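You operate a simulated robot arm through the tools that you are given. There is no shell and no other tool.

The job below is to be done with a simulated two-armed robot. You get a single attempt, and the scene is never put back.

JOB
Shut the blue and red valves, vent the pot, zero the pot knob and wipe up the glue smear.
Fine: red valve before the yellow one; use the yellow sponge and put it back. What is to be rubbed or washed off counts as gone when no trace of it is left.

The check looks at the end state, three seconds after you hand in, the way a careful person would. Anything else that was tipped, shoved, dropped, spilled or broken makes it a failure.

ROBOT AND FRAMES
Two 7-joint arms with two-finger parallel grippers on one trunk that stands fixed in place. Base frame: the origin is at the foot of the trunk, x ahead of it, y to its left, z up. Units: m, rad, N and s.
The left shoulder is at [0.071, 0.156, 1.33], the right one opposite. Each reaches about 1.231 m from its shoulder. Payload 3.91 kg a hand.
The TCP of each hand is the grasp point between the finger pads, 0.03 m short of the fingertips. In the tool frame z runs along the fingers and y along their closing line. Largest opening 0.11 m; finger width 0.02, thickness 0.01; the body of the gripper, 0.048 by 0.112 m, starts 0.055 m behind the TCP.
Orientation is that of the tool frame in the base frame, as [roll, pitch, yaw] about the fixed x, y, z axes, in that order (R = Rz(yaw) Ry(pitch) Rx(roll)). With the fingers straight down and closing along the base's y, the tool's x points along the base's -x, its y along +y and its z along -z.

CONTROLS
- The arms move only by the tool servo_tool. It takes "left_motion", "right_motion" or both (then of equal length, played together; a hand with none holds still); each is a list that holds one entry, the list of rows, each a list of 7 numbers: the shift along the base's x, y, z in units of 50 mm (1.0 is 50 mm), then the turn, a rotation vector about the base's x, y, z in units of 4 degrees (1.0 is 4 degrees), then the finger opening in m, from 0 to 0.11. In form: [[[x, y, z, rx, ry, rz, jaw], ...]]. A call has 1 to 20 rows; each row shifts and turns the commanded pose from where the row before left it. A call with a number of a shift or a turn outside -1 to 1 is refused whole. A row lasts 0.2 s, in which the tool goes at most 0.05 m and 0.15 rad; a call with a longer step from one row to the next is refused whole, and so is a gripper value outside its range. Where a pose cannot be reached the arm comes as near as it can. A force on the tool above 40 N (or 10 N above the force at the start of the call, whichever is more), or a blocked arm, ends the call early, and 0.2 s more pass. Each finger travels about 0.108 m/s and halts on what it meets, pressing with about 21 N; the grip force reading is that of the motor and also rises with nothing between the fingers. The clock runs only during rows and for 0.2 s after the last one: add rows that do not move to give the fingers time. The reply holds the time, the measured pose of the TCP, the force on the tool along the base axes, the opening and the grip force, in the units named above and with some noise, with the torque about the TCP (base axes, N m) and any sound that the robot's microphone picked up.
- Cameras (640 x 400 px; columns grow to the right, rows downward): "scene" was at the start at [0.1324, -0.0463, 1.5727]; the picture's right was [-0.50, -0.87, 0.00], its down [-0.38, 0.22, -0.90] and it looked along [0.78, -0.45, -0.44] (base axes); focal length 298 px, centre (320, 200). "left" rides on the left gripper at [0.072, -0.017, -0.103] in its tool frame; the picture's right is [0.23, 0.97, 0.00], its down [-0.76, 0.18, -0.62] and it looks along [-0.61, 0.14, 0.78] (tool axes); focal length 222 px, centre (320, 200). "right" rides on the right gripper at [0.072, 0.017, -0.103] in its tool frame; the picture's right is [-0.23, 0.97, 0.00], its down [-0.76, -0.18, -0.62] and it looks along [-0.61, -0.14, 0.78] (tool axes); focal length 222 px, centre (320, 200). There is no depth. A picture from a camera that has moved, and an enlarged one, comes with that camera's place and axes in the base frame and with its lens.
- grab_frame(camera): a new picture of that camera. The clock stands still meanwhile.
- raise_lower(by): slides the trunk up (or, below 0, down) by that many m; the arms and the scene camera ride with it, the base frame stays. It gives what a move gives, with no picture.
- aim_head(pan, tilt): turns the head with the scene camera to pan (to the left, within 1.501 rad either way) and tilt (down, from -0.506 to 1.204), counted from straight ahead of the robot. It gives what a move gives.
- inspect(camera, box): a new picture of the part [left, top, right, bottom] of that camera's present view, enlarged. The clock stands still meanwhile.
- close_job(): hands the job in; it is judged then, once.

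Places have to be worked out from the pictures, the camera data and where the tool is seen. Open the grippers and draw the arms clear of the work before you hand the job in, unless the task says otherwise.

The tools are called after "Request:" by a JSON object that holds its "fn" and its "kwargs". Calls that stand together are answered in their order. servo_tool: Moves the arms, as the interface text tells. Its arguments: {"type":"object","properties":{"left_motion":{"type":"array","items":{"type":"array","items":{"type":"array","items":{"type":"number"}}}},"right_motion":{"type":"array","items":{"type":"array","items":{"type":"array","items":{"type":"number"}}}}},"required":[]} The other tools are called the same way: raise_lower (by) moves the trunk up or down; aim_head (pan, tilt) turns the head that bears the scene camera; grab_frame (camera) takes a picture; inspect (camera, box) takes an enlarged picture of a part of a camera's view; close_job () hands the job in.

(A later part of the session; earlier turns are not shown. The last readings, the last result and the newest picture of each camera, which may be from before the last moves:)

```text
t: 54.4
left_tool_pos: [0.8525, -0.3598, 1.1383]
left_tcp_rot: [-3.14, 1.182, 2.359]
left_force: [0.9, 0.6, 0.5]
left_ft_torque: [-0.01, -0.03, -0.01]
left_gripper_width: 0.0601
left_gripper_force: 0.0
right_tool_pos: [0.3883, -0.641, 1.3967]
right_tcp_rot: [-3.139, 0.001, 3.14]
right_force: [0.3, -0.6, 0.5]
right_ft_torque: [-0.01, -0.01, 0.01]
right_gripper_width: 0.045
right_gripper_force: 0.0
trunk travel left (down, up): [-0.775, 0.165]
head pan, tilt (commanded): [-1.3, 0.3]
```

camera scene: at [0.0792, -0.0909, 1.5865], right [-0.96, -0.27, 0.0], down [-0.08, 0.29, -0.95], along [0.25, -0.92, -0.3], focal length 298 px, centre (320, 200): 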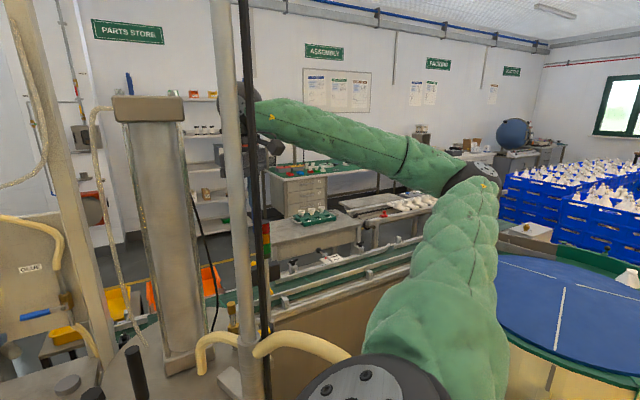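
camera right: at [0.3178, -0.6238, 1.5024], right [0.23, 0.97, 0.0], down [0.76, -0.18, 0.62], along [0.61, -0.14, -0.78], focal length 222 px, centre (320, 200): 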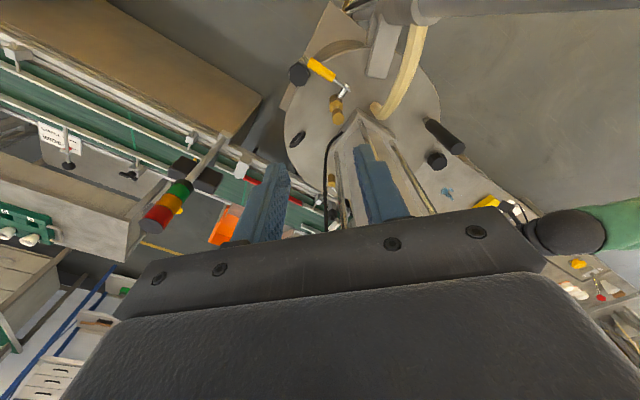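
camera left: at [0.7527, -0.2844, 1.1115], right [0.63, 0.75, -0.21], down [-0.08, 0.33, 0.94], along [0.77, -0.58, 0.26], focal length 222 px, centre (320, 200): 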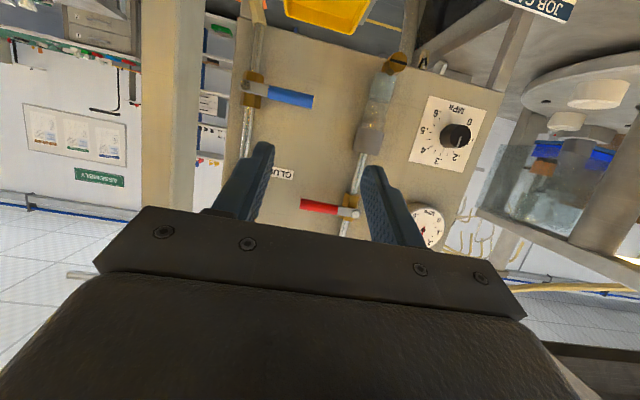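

Back at yaw 0 over the valve. I try the other way round: yaw −135° gives the same closing line, so I turn negatively in stages and watch for drift.

Request:
{"fn": "servo_tool", "kwargs": {"right_motion": [[[0, 0, 0, 0, 0, -1, 0.045], [0, 0, 0, 0, 0, -1, 0.045], [0, 0, 0, 0, 0, -1, 0.045], [0, 0, 0, 0, 0, -1, 0.045], [0, 0, 0, 0, 0, -1, 0.045], [0, 0, 0, 0, 0, -1, 0.045], [0, 0, 0, 0, 0, -1, 0.045], [0, 0, 0, 0, 0, -1, 0.045]]]}}

Request:
{"fn": "servo_tool", "kwargs": {"right_motion": [[[0, 0, 0, 0, 0, -1, 0.045], [0, 0, 0, 0, 0, -1, 0.045], [0, 0, 0, 0, 0, -1, 0.045], [0, 0, 0, 0, 0, -1, 0.045], [0, 0, 0, 0, 0, -1, 0.045], [0, 0, 0, 0, 0, -1, 0.045], [0, 0, 0, 0, 0, -1, 0.045], [0, 0, 0, 0, 0, -1, 0.045]]]}}

```text
t: 56.2
left_tool_pos: [0.8522, -0.3597, 1.1385]
left_tcp_rot: [-3.141, 1.182, 2.357]
left_force: [-0.3, -0.7, 0.1]
left_ft_torque: [0.0, -0.02, 0.0]
left_gripper_width: 0.0597
left_gripper_force: 0.0
right_tool_pos: [0.3872, -0.64, 1.3963]
right_tcp_rot: [-3.138, -0.001, 2.58]
right_force: [0.0, 0.8, 1.0]
right_ft_torque: [0.0, 0.01, -0.03]
right_gripper_width: 0.0451
right_gripper_force: 0.0
trunk travel left (down, up): [-0.775, 0.165]
head pan, tilt (commanded): [-1.3, 0.3]
```

```text
t: 58.0
left_tool_pos: [0.852, -0.36, 1.139]
left_tcp_rot: [-3.139, 1.181, 2.357]
left_force: [-0.8, 0.3, -0.6]
left_ft_torque: [-0.01, -0.02, -0.01]
left_gripper_width: 0.0598
left_gripper_force: 0.1
right_tool_pos: [0.3888, -0.6411, 1.3983]
right_tcp_rot: [-3.136, 0.001, 2.022]
right_force: [0.5, -0.6, 0.1]
right_ft_torque: [-0.05, 0.03, 0.03]
right_gripper_width: 0.0449
right_gripper_force: 0.1
trunk travel left (down, up): [-0.775, 0.165]
head pan, tilt (commanded): [-1.3, 0.3]
```

−64° with no drift. I continue the remaining ~71° to −135°.

Request:
{"fn": "servo_tool", "kwargs": {"right_motion": [[[0, 0, 0, 0, 0, -1, 0.045], [0, 0, 0, 0, 0, -1, 0.045], [0, 0, 0, 0, 0, -1, 0.045], [0, 0, 0, 0, 0, -1, 0.045], [0, 0, 0, 0, 0, -1, 0.045], [0, 0, 0, 0, 0, -1, 0.045], [0, 0, 0, 0, 0, -1, 0.045], [0, 0, 0, 0, 0, -1, 0.045], [0, 0, 0, 0, 0, -1, 0.045]]]}}

Request:
{"fn": "servo_tool", "kwargs": {"right_motion": [[[0, 0, 0, 0, 0, -1, 0.045], [0, 0, 0, 0, 0, -1, 0.045], [0, 0, 0, 0, 0, -1, 0.045], [0, 0, 0, 0, 0, -1, 0.045], [0, 0, 0, 0, 0, -1, 0.045], [0, 0, 0, 0, 0, -1, 0.045], [0, 0, 0, 0, 0, -1, 0.045], [0, 0, 0, 0, 0, -1, 0.045], [0, 0, 0, 0, 0, -0.7, 0.045]]]}}

Request:
{"fn": "grab_frame", "kwargs": {"camera": "right"}}

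Request:
{"fn": "grab_frame", "kwargs": {"camera": "scene"}}

```text
t: 60.0
left_tool_pos: [0.8529, -0.3601, 1.1403]
left_tcp_rot: [-3.14, 1.181, 2.359]
left_force: [-0.4, -0.3, 0.7]
left_ft_torque: [-0.02, -0.03, 0.01]
left_gripper_width: 0.06
left_gripper_force: 0.0
right_tool_pos: [0.3873, -0.6406, 1.3983]
right_tcp_rot: [-3.139, 0.003, 1.394]
right_force: [0.1, -0.5, 0.3]
right_ft_torque: [0.01, 0.0, -0.01]
right_gripper_width: 0.0452
right_gripper_force: 0.0
trunk travel left (down, up): [-0.775, 0.165]
head pan, tilt (commanded): [-1.3, 0.3]
```

```text
t: 62.0
left_tool_pos: [0.8527, -0.3598, 1.1384]
left_tcp_rot: [-3.139, 1.182, 2.359]
left_force: [-0.2, 0.0, -0.1]
left_ft_torque: [-0.03, 0.03, 0.01]
left_gripper_width: 0.0601
left_gripper_force: 0.0
right_tool_pos: [0.3886, -0.6396, 1.398]
right_tcp_rot: [-3.138, 0.002, 0.786]
right_force: [-1.5, 0.4, 0.1]
right_ft_torque: [0.0, -0.02, 0.05]
right_gripper_width: 0.0452
right_gripper_force: 0.0
trunk travel left (down, up): [-0.775, 0.165]
head pan, tilt (commanded): [-1.3, 0.3]
```

```text
taken
camera right: at [0.4514, -0.6027, 1.5008], right [0.53, -0.85, 0.0], down [-0.66, -0.41, 0.62], along [-0.53, -0.33, -0.78], focal length 222 px, centre (320, 200)
```

right: 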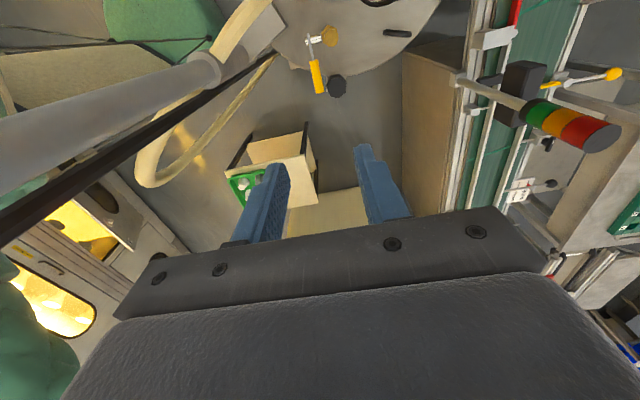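

```text
taken
camera scene: at [0.0777, -0.0905, 1.5866], right [-0.96, -0.27, 0.0], down [-0.08, 0.29, -0.96], along [0.26, -0.92, -0.3], focal length 298 px, centre (320, 200)
```

scene: 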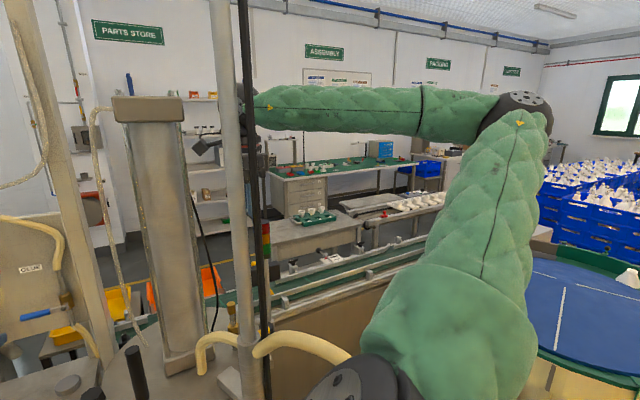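

Yaw is set with the closing line along the stem axis and no drift. I zoom to measure the sleeve once more from this side before descending.

Request:
{"fn": "inspect", "kwargs": {"camera": "right", "box": [270, 10, 370, 110]}}

```text
4.00 times, centred on (320, 60) of right
camera zoom: at [0.4514, -0.6027, 1.5008], right [0.53, -0.85, 0.0], down [-0.66, -0.41, 0.62], along [-0.53, -0.33, -0.78], focal length 888 px, centre (320, 760)
```

zoom: 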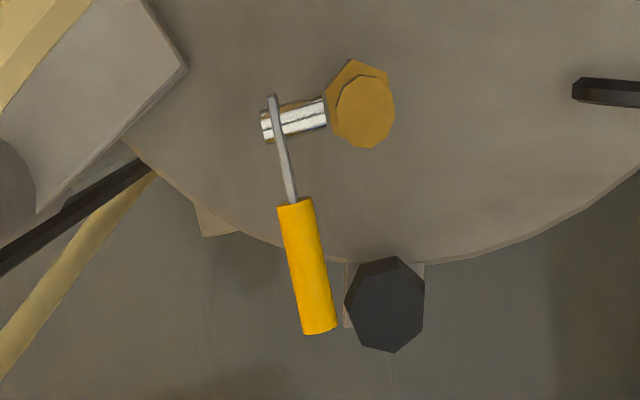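

All three views agree: the sleeve runs from (0.401,−0.6205) to (0.364,−0.656) at z≈1.054. I shift to (0.390,−0.6315), 45 mm out from the pivot, and descend to z≈1.17 with a 40 mm jaw.

Request:
{"fn": "servo_tool", "kwargs": {"right_motion": [[[0.028, 0.162, 0, 0, 0, 0, 0.04], [0, 0, -0.6, 0, 0, 0, 0.04], [0, 0, -0.6, 0, 0, 0, 0.04], [0, 0, -0.6, 0, 0, 0, 0.04], [0, 0, -0.6, 0, 0, 0, 0.04], [0, 0, -0.6, 0, 0, 0, 0.04], [0, 0, -0.6, 0, 0, 0, 0.04], [0, 0, -0.6, 0, 0, 0, 0.04], [0, 0, -0.36, 0, 0, 0, 0.04]]]}}

Request:
{"fn": "grab_frame", "kwargs": {"camera": "right"}}

Request:
{"fn": "grab_frame", "kwargs": {"camera": "scene"}}

```text
t: 64.0
left_tool_pos: [0.8522, -0.3589, 1.1386]
left_tcp_rot: [-3.139, 1.182, 2.356]
left_force: [-0.4, 0.5, 0.8]
left_ft_torque: [-0.01, -0.01, -0.04]
left_gripper_width: 0.0603
left_gripper_force: 0.1
right_tool_pos: [0.3883, -0.633, 1.1678]
right_tcp_rot: [-3.138, 0.003, 0.788]
right_force: [-3.7, -3.2, 1.1]
right_ft_torque: [0.45, -0.67, -0.04]
right_gripper_width: 0.0399
right_gripper_force: 0.1
trunk travel left (down, up): [-0.775, 0.165]
head pan, tilt (commanded): [-1.3, 0.3]
```

```text
taken
camera right: at [0.4517, -0.5948, 1.2722], right [0.53, -0.85, 0.0], down [-0.66, -0.42, 0.62], along [-0.53, -0.33, -0.78], focal length 222 px, centre (320, 200)
```

right: 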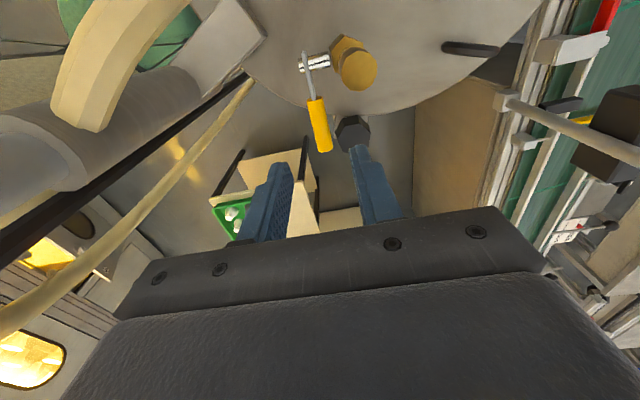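

```text
taken
camera scene: at [0.077, -0.0907, 1.5866], right [-0.96, -0.27, 0.0], down [-0.08, 0.29, -0.96], along [0.26, -0.92, -0.3], focal length 298 px, centre (320, 200)
```

scene: 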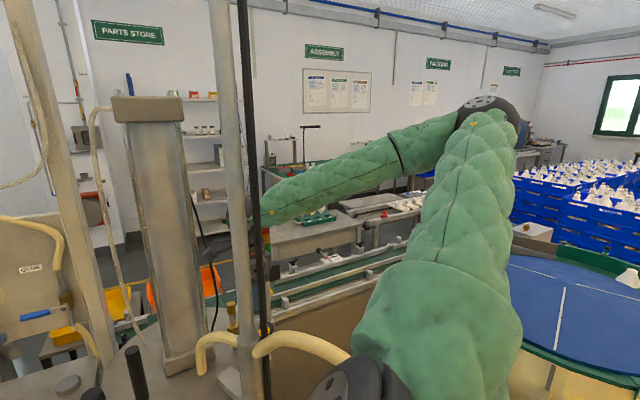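

There's a small side force (~5 N) about 15 cm above the TCP: the camera stalk now faces the pot's column. I move the hand outward (away from the column) and up, then I'll tilt it so the stalk leans away.

Request:
{"fn": "servo_tool", "kwargs": {"right_motion": [[[-0.2, -0.2, 0, 0, 0, 0, 0.04], [-0.3, -0.3, 0.2, 0, 0, 0, 0.04], [-0.3, -0.3, 0.5, 0, 0, 0, 0.04], [0, 0, 0.5, 0, 0, 0, 0.04]]]}}

Request:
{"fn": "grab_frame", "kwargs": {"camera": "right"}}

```text
t: 65.0
left_tool_pos: [0.8514, -0.3593, 1.1387]
left_tcp_rot: [-3.138, 1.182, 2.358]
left_force: [-0.4, 0.0, 0.4]
left_ft_torque: [-0.01, 0.03, -0.03]
left_gripper_width: 0.06
left_gripper_force: 0.1
right_tool_pos: [0.3513, -0.672, 1.2291]
right_tcp_rot: [-3.14, 0.004, 0.788]
right_force: [0.6, 0.0, 0.2]
right_ft_torque: [-0.02, -0.03, 0.04]
right_gripper_width: 0.0399
right_gripper_force: 0.0
trunk travel left (down, up): [-0.775, 0.165]
head pan, tilt (commanded): [-1.3, 0.3]
```

```text
taken
camera right: at [0.4133, -0.6348, 1.3331], right [0.53, -0.85, 0.0], down [-0.66, -0.42, 0.62], along [-0.53, -0.33, -0.78], focal length 222 px, centre (320, 200)
```

right: 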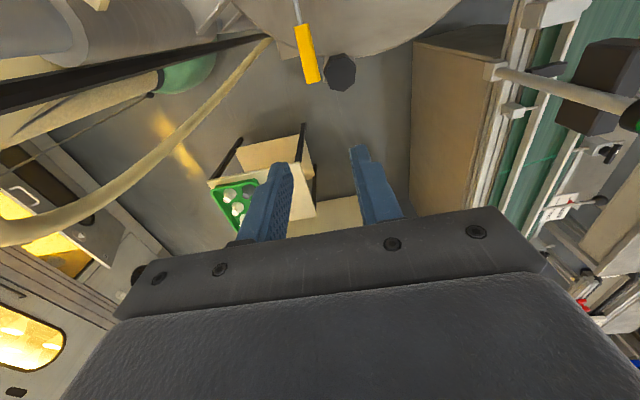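

Contact gone. I tilt the hand in two stages (about 30°) so the fingers point down and toward the pivot.

Request:
{"fn": "servo_tool", "kwargs": {"right_motion": [[[0, 0, 0, 0.66, -0.66, 0, 0.04], [0, 0, 0, 0.66, -0.66, 0, 0.04], [0, 0, 0, 0.66, -0.66, 0, 0.04], [0, 0, 0, 0.66, -0.66, 0, 0.04]]]}}

Request:
{"fn": "servo_tool", "kwargs": {"right_motion": [[[0, 0, 0, 0.66, -0.66, 0, 0.04], [0, 0, 0, 0.66, -0.66, 0, 0.04], [0, 0, 0, 0.66, -0.66, 0, 0.04], [0, 0, 0, 0.66, -0.66, 0, 0.04]]]}}

Request:
{"fn": "grab_frame", "kwargs": {"camera": "right"}}

Request:
{"fn": "grab_frame", "kwargs": {"camera": "scene"}}

```text
t: 66.0
left_tool_pos: [0.8516, -0.3593, 1.1401]
left_tcp_rot: [3.14, 1.181, 2.357]
left_force: [-0.8, 0.3, 0.4]
left_ft_torque: [0.01, 0.02, -0.01]
left_gripper_width: 0.06
left_gripper_force: 0.0
right_tool_pos: [0.3498, -0.6728, 1.2303]
right_tcp_rot: [-3.14, -0.26, 0.789]
right_force: [0.4, -0.5, 0.2]
right_ft_torque: [-0.02, 0.01, 0.03]
right_gripper_width: 0.0401
right_gripper_force: 0.0
trunk travel left (down, up): [-0.775, 0.165]
head pan, tilt (commanded): [-1.3, 0.3]
```

```text
t: 67.0
left_tool_pos: [0.8525, -0.3608, 1.139]
left_tcp_rot: [-3.141, 1.182, 2.355]
left_force: [0.6, -0.1, 0.7]
left_ft_torque: [0.04, -0.01, 0.0]
left_gripper_width: 0.0597
left_gripper_force: 0.1
right_tool_pos: [0.3488, -0.6721, 1.2292]
right_tcp_rot: [3.141, -0.522, 0.79]
right_force: [0.0, -0.7, 0.2]
right_ft_torque: [-0.01, 0.01, 0.01]
right_gripper_width: 0.0399
right_gripper_force: 0.1
trunk travel left (down, up): [-0.775, 0.165]
head pan, tilt (commanded): [-1.3, 0.3]
```

```text
taken
camera right: at [0.3685, -0.6783, 1.3551], right [0.55, -0.83, -0.11], down [-0.81, -0.56, 0.16], along [-0.2, 0.0, -0.98], focal length 222 px, centre (320, 200)
```

right: 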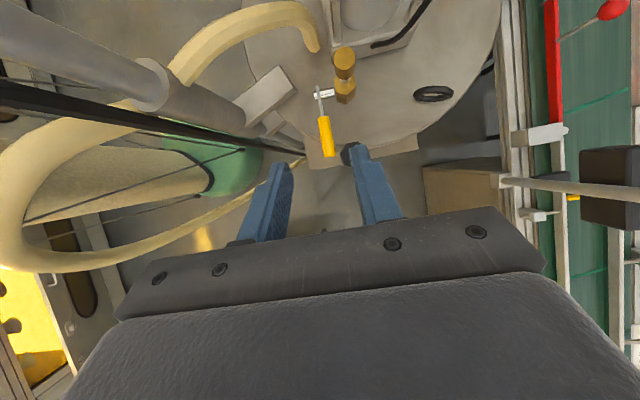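

```text
taken
camera scene: at [0.0768, -0.0912, 1.5867], right [-0.96, -0.27, 0.0], down [-0.08, 0.29, -0.96], along [0.26, -0.92, -0.3], focal length 298 px, centre (320, 200)
```

scene: 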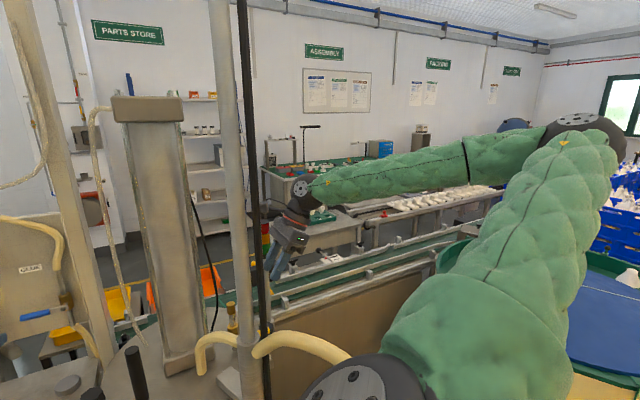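

Tilt is 30° with no drift and the lever is in plain view. I lower to the pre-grasp point in line with the sleeve.

Request:
{"fn": "servo_tool", "kwargs": {"right_motion": [[[-0.01, -0.01, -0.4, 0, 0, 0, 0.04], [-0.01, -0.01, -0.4, 0, 0, 0, 0.04], [0, 0, -0.4, 0, 0, 0, 0.04], [0, 0, -0.4, 0, 0, 0, 0.04]]]}}

Request:
{"fn": "grab_frame", "kwargs": {"camera": "right"}}

```text
t: 68.0
left_tool_pos: [0.8529, -0.3599, 1.14]
left_tcp_rot: [-3.14, 1.179, 2.357]
left_force: [0.2, -0.4, -0.2]
left_ft_torque: [0.02, -0.01, 0.01]
left_gripper_width: 0.0599
left_gripper_force: 0.1
right_tool_pos: [0.3492, -0.6746, 1.1483]
right_tcp_rot: [-3.14, -0.521, 0.788]
right_force: [-0.2, 0.0, -0.2]
right_ft_torque: [0.04, -0.02, -0.01]
right_gripper_width: 0.0399
right_gripper_force: 0.0
trunk travel left (down, up): [-0.775, 0.165]
head pan, tilt (commanded): [-1.3, 0.3]
```

```text
taken
camera right: at [0.3678, -0.6795, 1.2742], right [0.55, -0.83, -0.11], down [-0.81, -0.56, 0.16], along [-0.2, 0.0, -0.98], focal length 222 px, centre (320, 200)
```

right: 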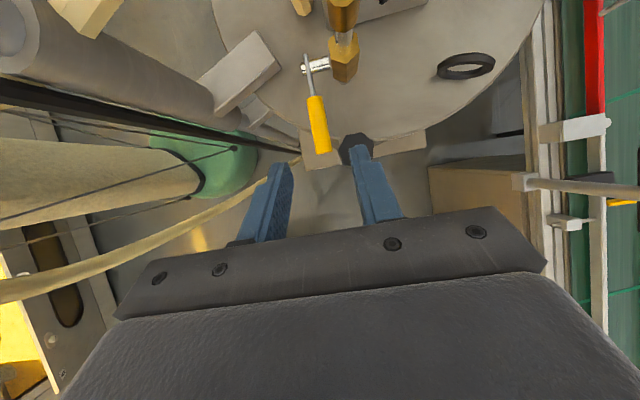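

Centred on the sleeve. I advance 100 mm along the finger axis so that the pads straddle it.

Request:
{"fn": "servo_tool", "kwargs": {"right_motion": [[[0.141, 0.143, -0.346, 0, 0, 0, 0.04], [0.141, 0.143, -0.346, 0, 0, 0, 0.04], [0.141, 0.143, -0.346, 0, 0, 0, 0.04], [0.141, 0.143, -0.346, 0, 0, 0, 0.04], [0.141, 0.143, -0.346, 0, 0, 0, 0.04]]]}}

Request:
{"fn": "grab_frame", "kwargs": {"camera": "right"}}

```text
t: 69.2
left_tool_pos: [0.8518, -0.3601, 1.1377]
left_tcp_rot: [-3.14, 1.179, 2.359]
left_force: [0.0, 0.0, 0.4]
left_ft_torque: [-0.03, -0.01, -0.02]
left_gripper_width: 0.06
left_gripper_force: 0.0
right_tool_pos: [0.3839, -0.6384, 1.0618]
right_tcp_rot: [-3.14, -0.521, 0.788]
right_force: [0.3, 0.7, 0.0]
right_ft_torque: [-0.01, -0.02, 0.01]
right_gripper_width: 0.0399
right_gripper_force: 0.0
trunk travel left (down, up): [-0.775, 0.165]
head pan, tilt (commanded): [-1.3, 0.3]
```

```text
taken
camera right: at [0.404, -0.6438, 1.188], right [0.55, -0.83, -0.11], down [-0.81, -0.56, 0.16], along [-0.2, 0.0, -0.98], focal length 222 px, centre (320, 200)
```

right: 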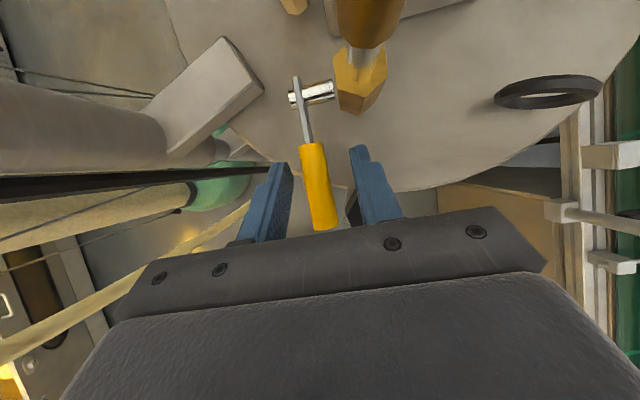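

The sleeve lies neatly between the pads with no contact force. I close the jaw on it.

Request:
{"fn": "servo_tool", "kwargs": {"right_motion": [[[0, 0, 0, 0, 0, 0, 0.01], [0, 0, 0, 0, 0, 0, 0.0], [0, 0, 0, 0, 0, 0, 0.0]]]}}

Request:
{"fn": "grab_frame", "kwargs": {"camera": "right"}}

```text
t: 70.0
left_tool_pos: [0.8525, -0.3596, 1.1398]
left_tcp_rot: [-3.141, 1.182, 2.355]
left_force: [0.4, 0.3, 0.6]
left_ft_torque: [-0.03, 0.01, 0.02]
left_gripper_width: 0.0602
left_gripper_force: 0.0
right_tool_pos: [0.382, -0.6365, 1.063]
right_tcp_rot: [-3.141, -0.521, 0.789]
right_force: [-12.7, 11.0, -6.3]
right_ft_torque: [-0.11, 0.42, -0.1]
right_gripper_width: 0.0161
right_gripper_force: 45.1
trunk travel left (down, up): [-0.775, 0.165]
head pan, tilt (commanded): [-1.3, 0.3]
```

```text
taken
camera right: at [0.4024, -0.6422, 1.1885], right [0.55, -0.83, -0.11], down [-0.81, -0.56, 0.16], along [-0.2, 0.0, -0.98], focal length 222 px, centre (320, 200)
```

right: 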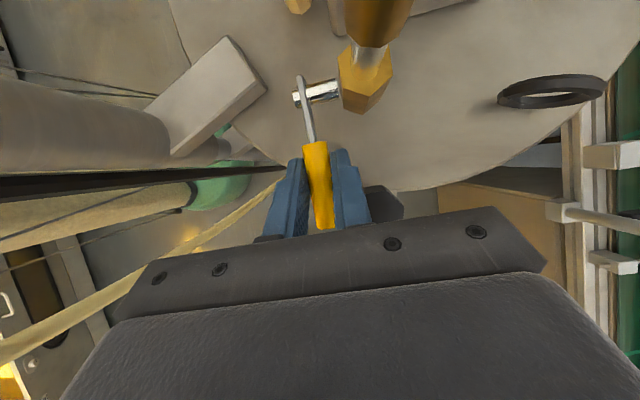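

Gripped at 16 mm width with a ~17 N side load along the stem axis from a ~3 mm offset. I relieve that by 3 mm and lift along the arc for the first 30°.

Request:
{"fn": "servo_tool", "kwargs": {"right_motion": [[[-0.05, 0.05, 0, 0, 0, 0, 0.0], [0.011, 0.011, 0.174, 0, 0, 0, 0.0], [0.032, 0.032, 0.168, 0, 0, 0, 0.0], [0.052, 0.052, 0.158, 0, 0, 0, 0.0]]]}}

Request:
{"fn": "grab_frame", "kwargs": {"camera": "right"}}

```text
t: 71.0
left_tool_pos: [0.8519, -0.361, 1.1385]
left_tcp_rot: [3.139, 1.18, 2.355]
left_force: [0.3, -0.1, 0.1]
left_ft_torque: [0.04, 0.02, 0.0]
left_gripper_width: 0.0599
left_gripper_force: 0.1
right_tool_pos: [0.386, -0.6344, 1.0874]
right_tcp_rot: [-3.141, -0.521, 0.787]
right_force: [-5.1, -13.8, -18.9]
right_ft_torque: [-1.09, 0.89, -0.06]
right_gripper_width: 0.0162
right_gripper_force: 44.9
trunk travel left (down, up): [-0.775, 0.165]
head pan, tilt (commanded): [-1.3, 0.3]
```

```text
taken
camera right: at [0.4053, -0.6391, 1.2128], right [0.55, -0.83, -0.11], down [-0.81, -0.56, 0.16], along [-0.2, 0.0, -0.98], focal length 222 px, centre (320, 200)
```

right: 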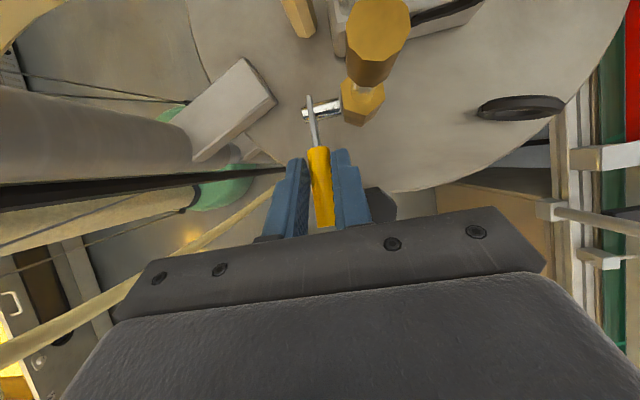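

The lever is rising with it (about 27°), with some friction from turning in the pads. I continue the arc in small steps.

Request:
{"fn": "servo_tool", "kwargs": {"right_motion": [[[0.035, 0.035, 0.072, 0, 0, 0, 0.0], [0.036, 0.036, 0.071, 0, 0, 0, 0.0], [0.043, 0.043, 0.062, 0, 0, 0, 0.0], [0.044, 0.044, 0.061, 0, 0, 0, 0.0]]]}}

Request:
{"fn": "grab_frame", "kwargs": {"camera": "right"}}

```text
t: 72.0
left_tool_pos: [0.8519, -0.3621, 1.1379]
left_tcp_rot: [3.139, 1.179, 2.352]
left_force: [-0.1, 0.2, 0.0]
left_ft_torque: [-0.01, -0.01, -0.03]
left_gripper_width: 0.0599
left_gripper_force: 0.0
right_tool_pos: [0.3944, -0.6259, 1.1013]
right_tcp_rot: [-3.14, -0.521, 0.786]
right_force: [-3.8, -29.2, -8.7]
right_ft_torque: [-1.53, 0.78, -0.13]
right_gripper_width: 0.0151
right_gripper_force: 45.0
trunk travel left (down, up): [-0.775, 0.165]
head pan, tilt (commanded): [-1.3, 0.3]
```

```text
taken
camera right: at [0.413, -0.6314, 1.2257], right [0.55, -0.83, -0.11], down [-0.81, -0.56, 0.16], along [-0.2, 0.0, -0.98], focal length 222 px, centre (320, 200)
```

right: 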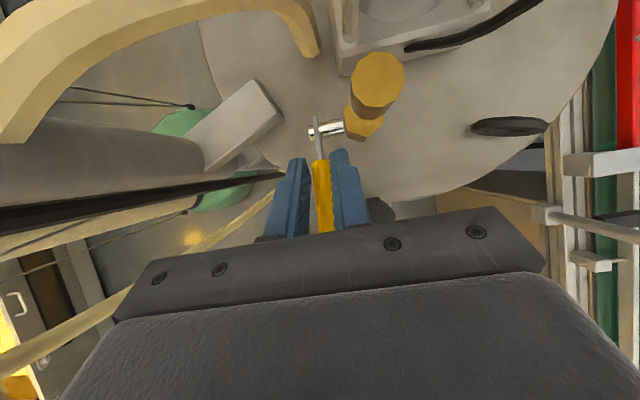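

The lever is at about 50°, but load has built up to ~30 N from twist in the pads. I release slightly to shed it and see that the lever stays.

Request:
{"fn": "servo_tool", "kwargs": {"right_motion": [[[0, 0, 0, 0, 0, 0, 0.026], [0.03, -0.03, 0, 0, 0, 0, 0.026]]]}}

Request:
{"fn": "grab_frame", "kwargs": {"camera": "right"}}

```text
t: 72.6
left_tool_pos: [0.8531, -0.3614, 1.138]
left_tcp_rot: [3.14, 1.179, 2.357]
left_force: [-0.6, 0.2, 0.2]
left_ft_torque: [0.0, -0.04, 0.0]
left_gripper_width: 0.0603
left_gripper_force: 0.0
right_tool_pos: [0.3952, -0.6254, 1.1007]
right_tcp_rot: [-3.139, -0.52, 0.789]
right_force: [-0.6, -0.2, 0.2]
right_ft_torque: [0.0, -0.02, -0.03]
right_gripper_width: 0.0259
right_gripper_force: 0.1
trunk travel left (down, up): [-0.775, 0.165]
head pan, tilt (commanded): [-1.3, 0.3]
```

```text
taken
camera right: at [0.4148, -0.6303, 1.2265], right [0.55, -0.83, -0.12], down [-0.81, -0.56, 0.16], along [-0.2, 0.0, -0.98], focal length 222 px, centre (320, 200)
```

right: 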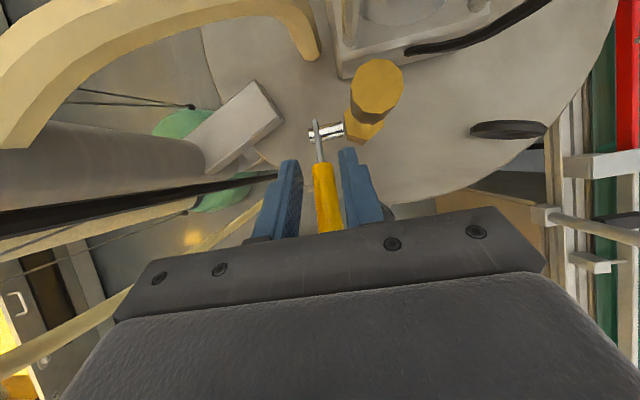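

The lever stays put and is centred. I re-grip and swing it from ~50° to ~80°.

Request:
{"fn": "servo_tool", "kwargs": {"right_motion": [[[0, 0, 0, 0, 0, 0, 0.0], [0, 0, 0, 0, 0, 0, 0.0], [0.05, 0.05, 0.05, 0, 0, 0, 0.0], [0.051, 0.051, 0.05, 0, 0, 0, 0.0], [0.056, 0.056, 0.037, 0, 0, 0, 0.0], [0.056, 0.056, 0.037, 0, 0, 0, 0.0]]]}}

Request:
{"fn": "servo_tool", "kwargs": {"right_motion": [[[0.059, 0.059, 0.023, 0, 0, 0, 0.0], [0.059, 0.059, 0.022, 0, 0, 0, 0.0]]]}}

Request:
{"fn": "grab_frame", "kwargs": {"camera": "right"}}

```text
t: 74.0
left_tool_pos: [0.8513, -0.3603, 1.1388]
left_tcp_rot: [3.14, 1.178, 2.355]
left_force: [0.4, -0.2, 0.2]
left_ft_torque: [0.01, 0.03, 0.02]
left_gripper_width: 0.0603
left_gripper_force: 0.0
right_tool_pos: [0.4058, -0.6149, 1.1097]
right_tcp_rot: [-3.14, -0.52, 0.79]
right_force: [0.3, 0.1, 0.2]
right_ft_torque: [0.02, 0.01, 0.01]
right_gripper_width: 0.0
right_gripper_force: 37.3
trunk travel left (down, up): [-0.775, 0.165]
head pan, tilt (commanded): [-1.3, 0.3]
```

```text
t: 74.6
left_tool_pos: [0.8521, -0.3601, 1.1384]
left_tcp_rot: [-3.14, 1.182, 2.36]
left_force: [-0.1, 0.6, 0.5]
left_ft_torque: [0.01, -0.01, 0.01]
left_gripper_width: 0.0603
left_gripper_force: 0.1
right_tool_pos: [0.412, -0.6092, 1.1117]
right_tcp_rot: [-3.139, -0.52, 0.789]
right_force: [0.0, -0.1, -0.1]
right_ft_torque: [0.01, 0.0, 0.02]
right_gripper_width: 0.0
right_gripper_force: 37.6
trunk travel left (down, up): [-0.775, 0.165]
head pan, tilt (commanded): [-1.3, 0.3]
```

```text
taken
camera right: at [0.4314, -0.6134, 1.2378], right [0.55, -0.83, -0.11], down [-0.81, -0.56, 0.16], along [-0.2, 0.0, -0.98], focal length 222 px, centre (320, 200)
```

right: 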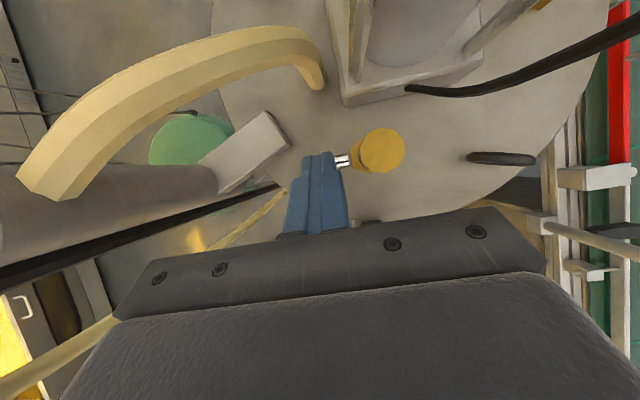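

The jaw closed fully, so the handle has slipped out. I back off along the finger axis to see where the lever is.

Request:
{"fn": "servo_tool", "kwargs": {"right_motion": [[[-0.141, -0.141, 0.346, 0, 0, 0, 0.0], [-0.141, -0.141, 0.346, 0, 0, 0, 0.0], [-0.141, -0.141, 0.346, 0, 0, 0, 0.0], [-0.141, -0.141, 0.346, 0, 0, 0, 0.0]]]}}

Request:
{"fn": "grab_frame", "kwargs": {"camera": "right"}}

```text
t: 75.6
left_tool_pos: [0.8523, -0.3597, 1.1391]
left_tcp_rot: [-3.14, 1.181, 2.356]
left_force: [-0.3, -0.3, -0.5]
left_ft_torque: [0.0, -0.02, 0.03]
left_gripper_width: 0.0601
left_gripper_force: 0.0
right_tool_pos: [0.3838, -0.6356, 1.1825]
right_tcp_rot: [-3.139, -0.52, 0.789]
right_force: [0.6, -0.1, 0.0]
right_ft_torque: [0.0, -0.03, -0.02]
right_gripper_width: 0.0
right_gripper_force: 37.8
trunk travel left (down, up): [-0.775, 0.165]
head pan, tilt (commanded): [-1.3, 0.3]
```

```text
taken
camera right: at [0.4031, -0.6407, 1.3078], right [0.55, -0.83, -0.11], down [-0.81, -0.56, 0.16], along [-0.2, 0.0, -0.98], focal length 222 px, centre (320, 200)
```

right: 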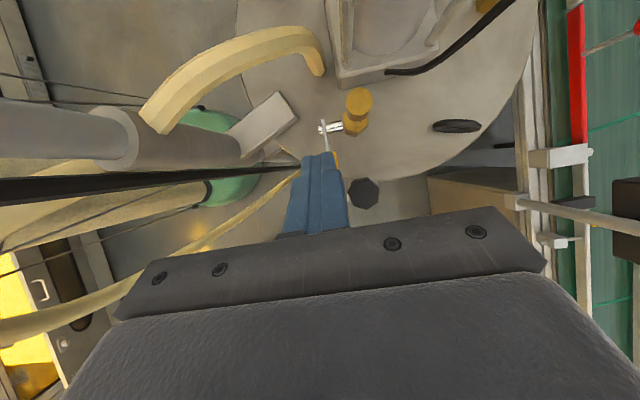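

The lever is partly hidden by the closed fingers. I open the jaw and move back a bit more to see its angle.

Request:
{"fn": "servo_tool", "kwargs": {"right_motion": [[[-0.2, -0.2, 0.2, 0, 0, 0, 0.05], [-0.2, -0.2, 0.2, 0, 0, 0, 0.05], [-0.2, -0.2, 0.2, 0, 0, 0, 0.05]]]}}

Request:
{"fn": "inspect", "kwargs": {"camera": "right", "box": [240, 60, 400, 180]}}

```text
t: 76.4
left_tool_pos: [0.8533, -0.36, 1.1389]
left_tcp_rot: [-3.139, 1.183, 2.357]
left_force: [0.9, 0.4, 0.0]
left_ft_torque: [0.0, -0.03, 0.03]
left_gripper_width: 0.0597
left_gripper_force: 0.1
right_tool_pos: [0.354, -0.6661, 1.2118]
right_tcp_rot: [3.141, -0.519, 0.791]
right_force: [-0.3, 0.4, -0.3]
right_ft_torque: [-0.05, -0.03, -0.02]
right_gripper_width: 0.05
right_gripper_force: 0.0
trunk travel left (down, up): [-0.775, 0.165]
head pan, tilt (commanded): [-1.3, 0.3]
```

```text
3.33 times, centred on (320, 120) of right
camera zoom: at [0.3736, -0.671, 1.3373], right [0.55, -0.83, -0.11], down [-0.81, -0.56, 0.16], along [-0.2, 0.0, -0.98], focal length 740 px, centre (320, 467)
```

zoom: 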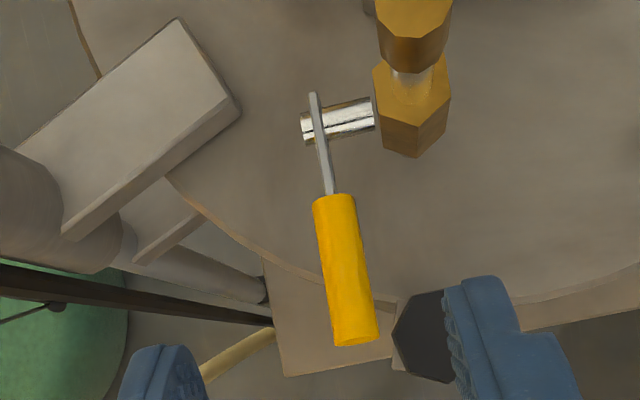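

The lever is back at horizontal: the handle slid in the pads rather than turning, so friction isn't enough. I'll hook under it instead: roll the hand 90° so one finger can go above and one below the handle, coming from its free end. I roll in stages and watch for drift.

Request:
{"fn": "servo_tool", "kwargs": {"right_motion": [[[-0.15, -0.15, 0.15, -0.351, -0.354, 0.867, 0.05], [-0.15, -0.15, 0.15, -0.351, -0.354, 0.867, 0.05], [0, 0, 0, -0.351, -0.354, 0.867, 0.05], [0, 0, 0, -0.351, -0.354, 0.867, 0.05], [0, 0, 0, -0.351, -0.354, 0.867, 0.05], [0, 0, 0, -0.351, -0.354, 0.867, 0.05], [0, 0, 0, -0.351, -0.354, 0.867, 0.05], [0, 0, 0, -0.351, -0.354, 0.867, 0.05]]]}}

Request:
{"fn": "servo_tool", "kwargs": {"right_motion": [[[0, 0, 0, -0.351, -0.354, 0.867, 0.05], [0, 0, 0, -0.351, -0.354, 0.867, 0.05], [0, 0, 0, -0.351, -0.354, 0.867, 0.05], [0, 0, 0, -0.351, -0.354, 0.867, 0.05], [0, 0, 0, -0.351, -0.354, 0.867, 0.05], [0, 0, 0, -0.351, -0.354, 0.867, 0.05], [0, 0, 0, -0.351, -0.354, 0.867, 0.05], [0, 0, 0, -0.351, -0.354, 0.867, 0.05]]]}}

```text
t: 78.2
left_tool_pos: [0.8531, -0.3606, 1.138]
left_tcp_rot: [-3.138, 1.18, 2.356]
left_force: [0.6, 0.4, 0.1]
left_ft_torque: [0.03, 0.01, 0.02]
left_gripper_width: 0.06
left_gripper_force: 0.0
right_tool_pos: [0.3382, -0.6813, 1.2264]
right_tcp_rot: [2.848, -0.436, 1.415]
right_force: [0.1, -0.8, 0.2]
right_ft_torque: [0.04, -0.01, -0.03]
right_gripper_width: 0.0499
right_gripper_force: 0.0
trunk travel left (down, up): [-0.775, 0.165]
head pan, tilt (commanded): [-1.3, 0.3]
```

```text
t: 80.0
left_tool_pos: [0.8526, -0.3603, 1.1393]
left_tcp_rot: [-3.138, 1.182, 2.357]
left_force: [0.2, 0.3, 0.5]
left_ft_torque: [0.06, 0.0, 0.0]
left_gripper_width: 0.06
left_gripper_force: 0.0
right_tool_pos: [0.3378, -0.6806, 1.2267]
right_tcp_rot: [2.664, -0.221, 1.962]
right_force: [-0.2, 0.1, 0.0]
right_ft_torque: [0.01, -0.01, 0.02]
right_gripper_width: 0.0501
right_gripper_force: 0.0
trunk travel left (down, up): [-0.775, 0.165]
head pan, tilt (commanded): [-1.3, 0.3]
```

No drift so far (64°). I finish the roll to 90° and add 15° more tilt.

Request:
{"fn": "servo_tool", "kwargs": {"right_motion": [[[0, 0, 0, -0.351, -0.354, 0.867, 0.05], [0, 0, 0, -0.351, -0.354, 0.867, 0.05], [0, 0, 0, -0.351, -0.354, 0.867, 0.05], [0, 0, 0, -0.351, -0.354, 0.867, 0.05], [0, 0, 0, -0.351, -0.354, 0.867, 0.05], [0, 0, 0, -0.351, -0.354, 0.867, 0.05], [0, 0, 0, -0.175, -0.177, 0.433, 0.05]]]}}

Request:
{"fn": "servo_tool", "kwargs": {"right_motion": [[[0, 0, 0, 0.66, -0.66, 0, 0.05], [0, 0, 0, 0.66, -0.66, 0, 0.05], [0, 0, 0, 0.66, -0.66, 0, 0.05], [0, 0, 0, 0.66, -0.66, 0, 0.05]]]}}

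Request:
{"fn": "grab_frame", "kwargs": {"camera": "right"}}

Request:
{"fn": "grab_frame", "kwargs": {"camera": "scene"}}

```text
t: 81.6
left_tool_pos: [0.852, -0.3595, 1.1394]
left_tcp_rot: [-3.138, 1.182, 2.357]
left_force: [-0.2, 0.1, 0.5]
left_ft_torque: [0.01, 0.0, 0.0]
left_gripper_width: 0.06
left_gripper_force: 0.1
right_tool_pos: [0.3376, -0.6802, 1.2252]
right_tcp_rot: [2.62, 0.001, 2.36]
right_force: [-0.2, -0.6, 0.0]
right_ft_torque: [-0.01, -0.02, -0.01]
right_gripper_width: 0.05
right_gripper_force: 0.0
trunk travel left (down, up): [-0.775, 0.165]
head pan, tilt (commanded): [-1.3, 0.3]
```

```text
t: 82.6
left_tool_pos: [0.8526, -0.3604, 1.1395]
left_tcp_rot: [3.141, 1.182, 2.356]
left_force: [-0.2, -0.2, -0.3]
left_ft_torque: [0.03, -0.02, -0.02]
left_gripper_width: 0.0602
left_gripper_force: 0.0
right_tool_pos: [0.3379, -0.6817, 1.2272]
right_tcp_rot: [2.357, 0.002, 2.36]
right_force: [0.8, 0.5, -0.1]
right_ft_torque: [0.01, 0.03, -0.03]
right_gripper_width: 0.0498
right_gripper_force: 0.0
trunk travel left (down, up): [-0.775, 0.165]
head pan, tilt (commanded): [-1.3, 0.3]
```

```text
taken
camera right: at [0.2432, -0.6753, 1.3113], right [0.65, 0.33, 0.69], down [0.14, -0.94, 0.32], along [0.75, -0.11, -0.65], focal length 222 px, centre (320, 200)
```

right: 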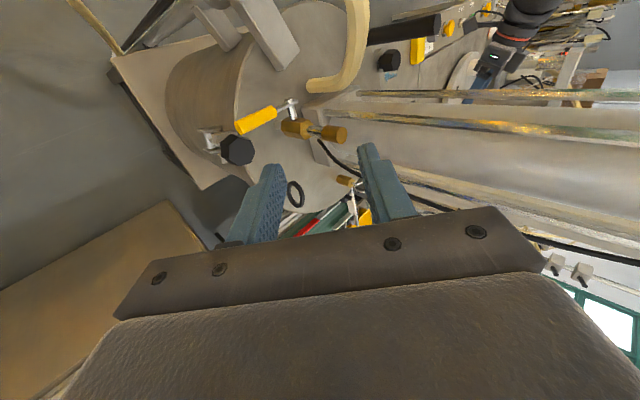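

```text
taken
camera scene: at [0.0771, -0.0911, 1.5867], right [-0.96, -0.27, 0.0], down [-0.08, 0.29, -0.96], along [0.26, -0.92, -0.3], focal length 298 px, centre (320, 200)
```

scene: 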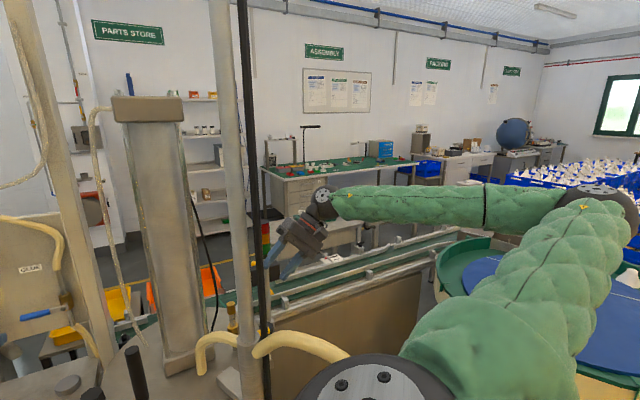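

Orientation is now: finger line pointing down‑left at 45° in the lever's swing plane, one finger to go above and one below the handle. I open to 70 mm and move to the pre-approach point, about 12 cm back along that line.

Request:
{"fn": "servo_tool", "kwargs": {"right_motion": [[[-0.1, -0.075, -0.375, 0, 0, 0, 0.07], [-0.1, -0.075, -0.375, 0, 0, 0, 0.07], [-0.1, -0.075, -0.375, 0, 0, 0, 0.07], [-0.1, -0.075, -0.375, 0, 0, 0, 0.07]]]}}

Request:
{"fn": "grab_frame", "kwargs": {"camera": "right"}}

```text
t: 83.6
left_tool_pos: [0.8512, -0.3599, 1.1376]
left_tcp_rot: [-3.141, 1.179, 2.356]
left_force: [0.4, 0.4, 0.3]
left_ft_torque: [0.01, 0.0, -0.03]
left_gripper_width: 0.0601
left_gripper_force: 0.1
right_tool_pos: [0.3187, -0.6968, 1.151]
right_tcp_rot: [2.358, 0.0, 2.361]
right_force: [0.1, -0.1, -0.9]
right_ft_torque: [0.03, -0.01, 0.02]
right_gripper_width: 0.0699
right_gripper_force: 0.1
trunk travel left (down, up): [-0.775, 0.165]
head pan, tilt (commanded): [-1.3, 0.3]
```

```text
taken
camera right: at [0.2235, -0.6906, 1.2359], right [0.65, 0.33, 0.69], down [0.14, -0.94, 0.32], along [0.75, -0.11, -0.65], focal length 222 px, centre (320, 200)
```

right: 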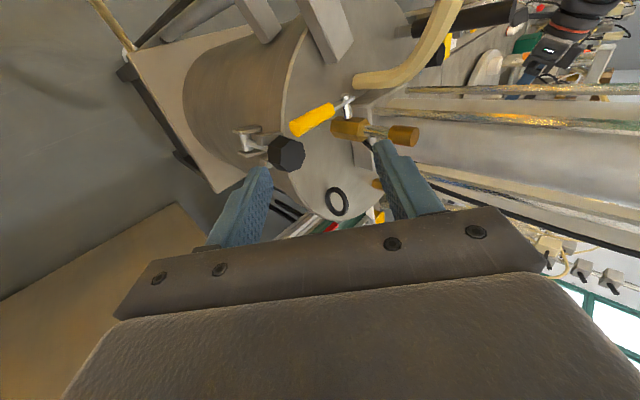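

The handle lies between the two fingers and the lower finger's line passes under its end, just beside the clamp knob. I advance 80 mm along the finger line and check.

Request:
{"fn": "servo_tool", "kwargs": {"right_motion": [[[0.198, 0.2, -0.28, 0, 0, 0, 0.07], [0.198, 0.2, -0.28, 0, 0, 0, 0.07], [0.198, 0.2, -0.28, 0, 0, 0, 0.07], [0.198, 0.2, -0.28, 0, 0, 0, 0.07]]]}}

Request:
{"fn": "grab_frame", "kwargs": {"camera": "right"}}

```text
t: 84.6
left_tool_pos: [0.8533, -0.3604, 1.1382]
left_tcp_rot: [-3.141, 1.18, 2.358]
left_force: [0.5, -0.4, -0.4]
left_ft_torque: [0.05, -0.02, 0.0]
left_gripper_width: 0.0598
left_gripper_force: 0.0
right_tool_pos: [0.3599, -0.6559, 1.0955]
right_tcp_rot: [2.359, 0.001, 2.36]
right_force: [-0.3, -0.3, -0.2]
right_ft_torque: [0.0, -0.02, 0.02]
right_gripper_width: 0.0701
right_gripper_force: 0.0
trunk travel left (down, up): [-0.775, 0.165]
head pan, tilt (commanded): [-1.3, 0.3]
```

```text
taken
camera right: at [0.2645, -0.6503, 1.1796], right [0.65, 0.33, 0.69], down [0.14, -0.94, 0.32], along [0.75, -0.11, -0.65], focal length 222 px, centre (320, 200)
```

right: 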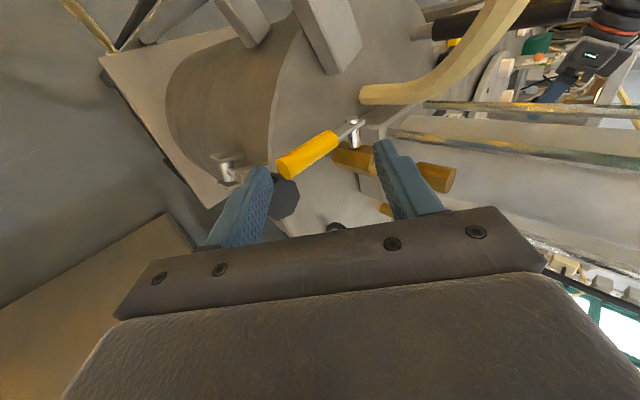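

Still no contact. I advance the last 40 mm so the lower finger's tip goes beneath the handle end.

Request:
{"fn": "servo_tool", "kwargs": {"right_motion": [[[0.12, 0.125, -0.18, 0, 0, 0, 0.07], [0.12, 0.125, -0.18, 0, 0, 0, 0.07], [0.12, 0.125, -0.18, 0, 0, 0, 0.07]]]}}

Request:
{"fn": "grab_frame", "kwargs": {"camera": "right"}}

```text
t: 85.4
left_tool_pos: [0.852, -0.3595, 1.1387]
left_tcp_rot: [-3.14, 1.181, 2.357]
left_force: [-0.7, -0.4, -0.1]
left_ft_torque: [0.02, -0.02, 0.02]
left_gripper_width: 0.0598
left_gripper_force: 0.1
right_tool_pos: [0.3763, -0.6373, 1.0675]
right_tcp_rot: [2.358, 0.001, 2.359]
right_force: [0.0, -0.4, 1.1]
right_ft_torque: [0.04, 0.01, 0.01]
right_gripper_width: 0.0699
right_gripper_force: 0.0
trunk travel left (down, up): [-0.775, 0.165]
head pan, tilt (commanded): [-1.3, 0.3]
```

```text
taken
camera right: at [0.2814, -0.6313, 1.1528], right [0.65, 0.33, 0.69], down [0.14, -0.94, 0.32], along [0.75, -0.11, -0.65], focal length 222 px, centre (320, 200)
```

right: 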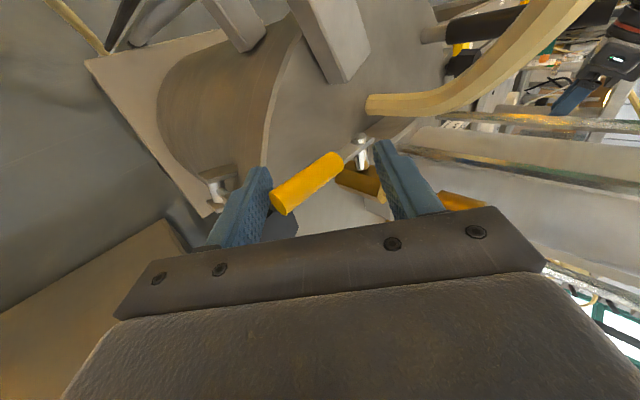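

The lower finger's tip is now under the handle end without contact. I raise along the arc for the first ~15° and read the force.

Request:
{"fn": "servo_tool", "kwargs": {"right_motion": [[[0.081, 0.081, 0.084, 0, 0, 0, 0.07], [0.005, 0.005, 0.136, 0, 0, 0, 0.07], [0.005, 0.005, 0.136, 0, 0, 0, 0.07], [0.005, 0.005, 0.136, 0, 0, 0, 0.07]]]}}

Request:
{"fn": "grab_frame", "kwargs": {"camera": "right"}}

```text
t: 86.4
left_tool_pos: [0.8518, -0.3598, 1.1392]
left_tcp_rot: [-3.14, 1.182, 2.358]
left_force: [-1.3, 0.1, 0.1]
left_ft_torque: [0.0, -0.01, 0.01]
left_gripper_width: 0.0598
left_gripper_force: 0.0
right_tool_pos: [0.3812, -0.6327, 1.0928]
right_tcp_rot: [2.359, 0.004, 2.359]
right_force: [0.1, -0.9, 0.4]
right_ft_torque: [-0.01, -0.01, 0.01]
right_gripper_width: 0.0703
right_gripper_force: 0.7
trunk travel left (down, up): [-0.775, 0.165]
head pan, tilt (commanded): [-1.3, 0.3]
```

```text
taken
camera right: at [0.2862, -0.6268, 1.1778], right [0.65, 0.33, 0.69], down [0.14, -0.94, 0.32], along [0.75, -0.11, -0.65], focal length 222 px, centre (320, 200)
```

right: 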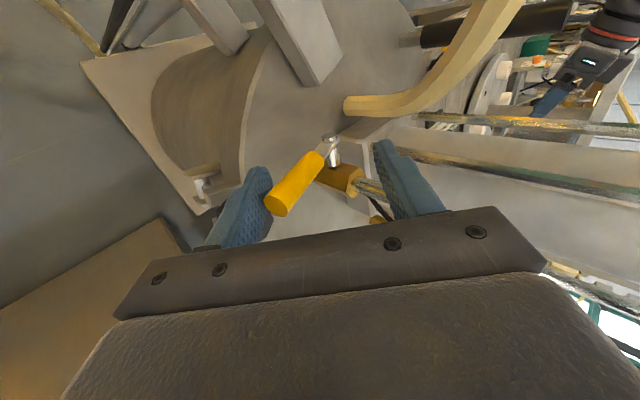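

It turns easily this way. I continue along the arc to about 60°.

Request:
{"fn": "servo_tool", "kwargs": {"right_motion": [[[0.029, 0.029, 0.13, 0, 0, 0, 0.07], [0.029, 0.029, 0.13, 0, 0, 0, 0.07], [0.029, 0.029, 0.13, 0, 0, 0, 0.07], [0.051, 0.051, 0.116, 0, 0, 0, 0.07], [0.051, 0.051, 0.116, 0, 0, 0, 0.07], [0.051, 0.051, 0.116, 0, 0, 0, 0.07], [0.055, 0.055, 0.107, 0, 0, 0, 0.07], [0.055, 0.055, 0.107, 0, 0, 0, 0.07]]]}}

Request:
{"fn": "grab_frame", "kwargs": {"camera": "right"}}

```text
t: 88.2
left_tool_pos: [0.8528, -0.3609, 1.1394]
left_tcp_rot: [-3.141, 1.181, 2.358]
left_force: [0.2, 0.2, -0.4]
left_ft_torque: [-0.01, 0.03, -0.03]
left_gripper_width: 0.0598
left_gripper_force: 0.0
right_tool_pos: [0.3973, -0.6161, 1.1401]
right_tcp_rot: [2.356, 0.001, 2.36]
right_force: [0.4, -0.3, 0.1]
right_ft_torque: [-0.01, -0.03, -0.02]
right_gripper_width: 0.0705
right_gripper_force: 0.3
trunk travel left (down, up): [-0.775, 0.165]
head pan, tilt (commanded): [-1.3, 0.3]
```

```text
taken
camera right: at [0.3036, -0.609, 1.2255], right [0.65, 0.33, 0.69], down [0.14, -0.94, 0.32], along [0.75, -0.11, -0.65], focal length 222 px, centre (320, 200)
```

right: 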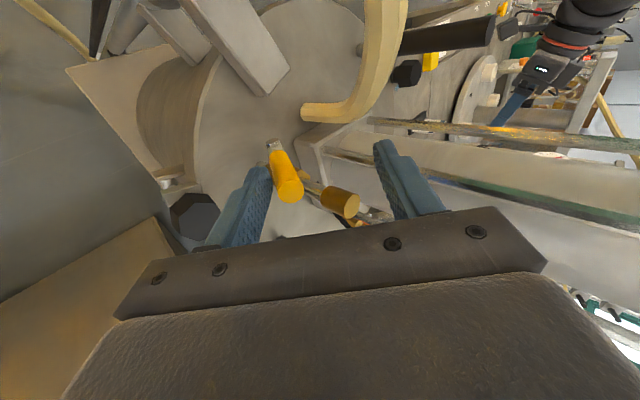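

The lever is near 60° and moving freely. I push on to vertical and against its stop.

Request:
{"fn": "servo_tool", "kwargs": {"right_motion": [[[0.081, 0.081, 0.067, 0, 0, 0, 0.07], [0.081, 0.081, 0.067, 0, 0, 0, 0.07], [0.09, 0.09, 0.035, 0, 0, 0, 0.07], [0.09, 0.09, 0.035, 0, 0, 0, 0.07]]]}}

Request:
{"fn": "grab_frame", "kwargs": {"camera": "right"}}

```text
t: 89.2
left_tool_pos: [0.852, -0.3601, 1.1379]
left_tcp_rot: [-3.139, 1.18, 2.358]
left_force: [-0.9, -0.1, 0.3]
left_ft_torque: [0.05, 0.01, -0.03]
left_gripper_width: 0.0599
left_gripper_force: 0.0
right_tool_pos: [0.415, -0.5993, 1.1501]
right_tcp_rot: [2.359, 0.001, 2.359]
right_force: [-1.4, -0.8, -1.4]
right_ft_torque: [-0.04, 0.04, 0.02]
right_gripper_width: 0.0707
right_gripper_force: 0.3
trunk travel left (down, up): [-0.775, 0.165]
head pan, tilt (commanded): [-1.3, 0.3]
```

```text
taken
camera right: at [0.3205, -0.5924, 1.2354], right [0.65, 0.33, 0.69], down [0.14, -0.94, 0.32], along [0.75, -0.11, -0.65], focal length 222 px, centre (320, 200)
```

right: 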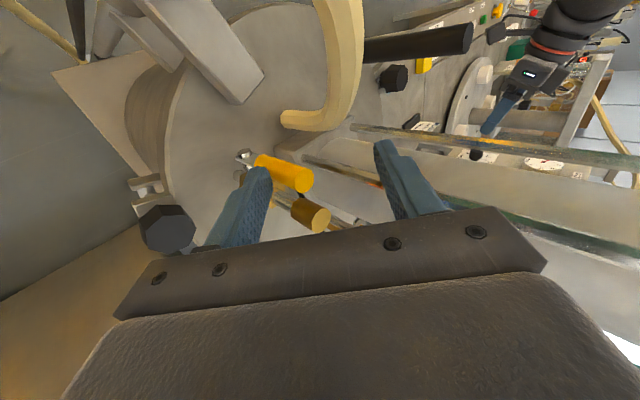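

Handle is nearly in line with the vertical pipe. I push a few millimetres more to find the stop.

Request:
{"fn": "servo_tool", "kwargs": {"right_motion": [[[0.04, 0.04, 0.005, 0, 0, 0, 0.07], [0.04, 0.04, 0.005, 0, 0, 0, 0.07], [0.04, 0.04, 0, 0, 0, 0, 0.07], [0.04, 0.04, 0, 0, 0, 0, 0.07]]]}}

Request:
{"fn": "grab_frame", "kwargs": {"camera": "right"}}

```text
t: 90.1
left_tool_pos: [0.8509, -0.359, 1.141]
left_tcp_rot: [3.138, 1.183, 2.354]
left_force: [0.9, 1.7, 0.4]
left_ft_torque: [0.0, 0.02, -0.02]
left_gripper_width: 0.06
left_gripper_force: 0.0
right_tool_pos: [0.4194, -0.5971, 1.1527]
right_tcp_rot: [2.36, 0.004, 2.358]
right_force: [-32.8, -23.0, 10.1]
right_ft_torque: [-1.02, 1.87, -0.18]
right_gripper_width: 0.0799
right_gripper_force: 10.8
trunk travel left (down, up): [-0.775, 0.165]
head pan, tilt (commanded): [-1.3, 0.3]
stopped in row 4 (right hand): the force on the tool passed its limit at 43 N (the readings are from after the stop); the commanded pose is now the measured one
```

```text
taken
camera right: at [0.3243, -0.5891, 1.2366], right [0.65, 0.33, 0.69], down [0.14, -0.94, 0.32], along [0.75, -0.11, -0.65], focal length 222 px, centre (320, 200)
```

right: 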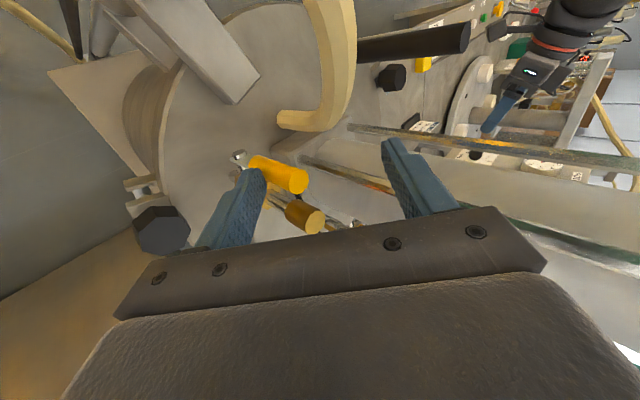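

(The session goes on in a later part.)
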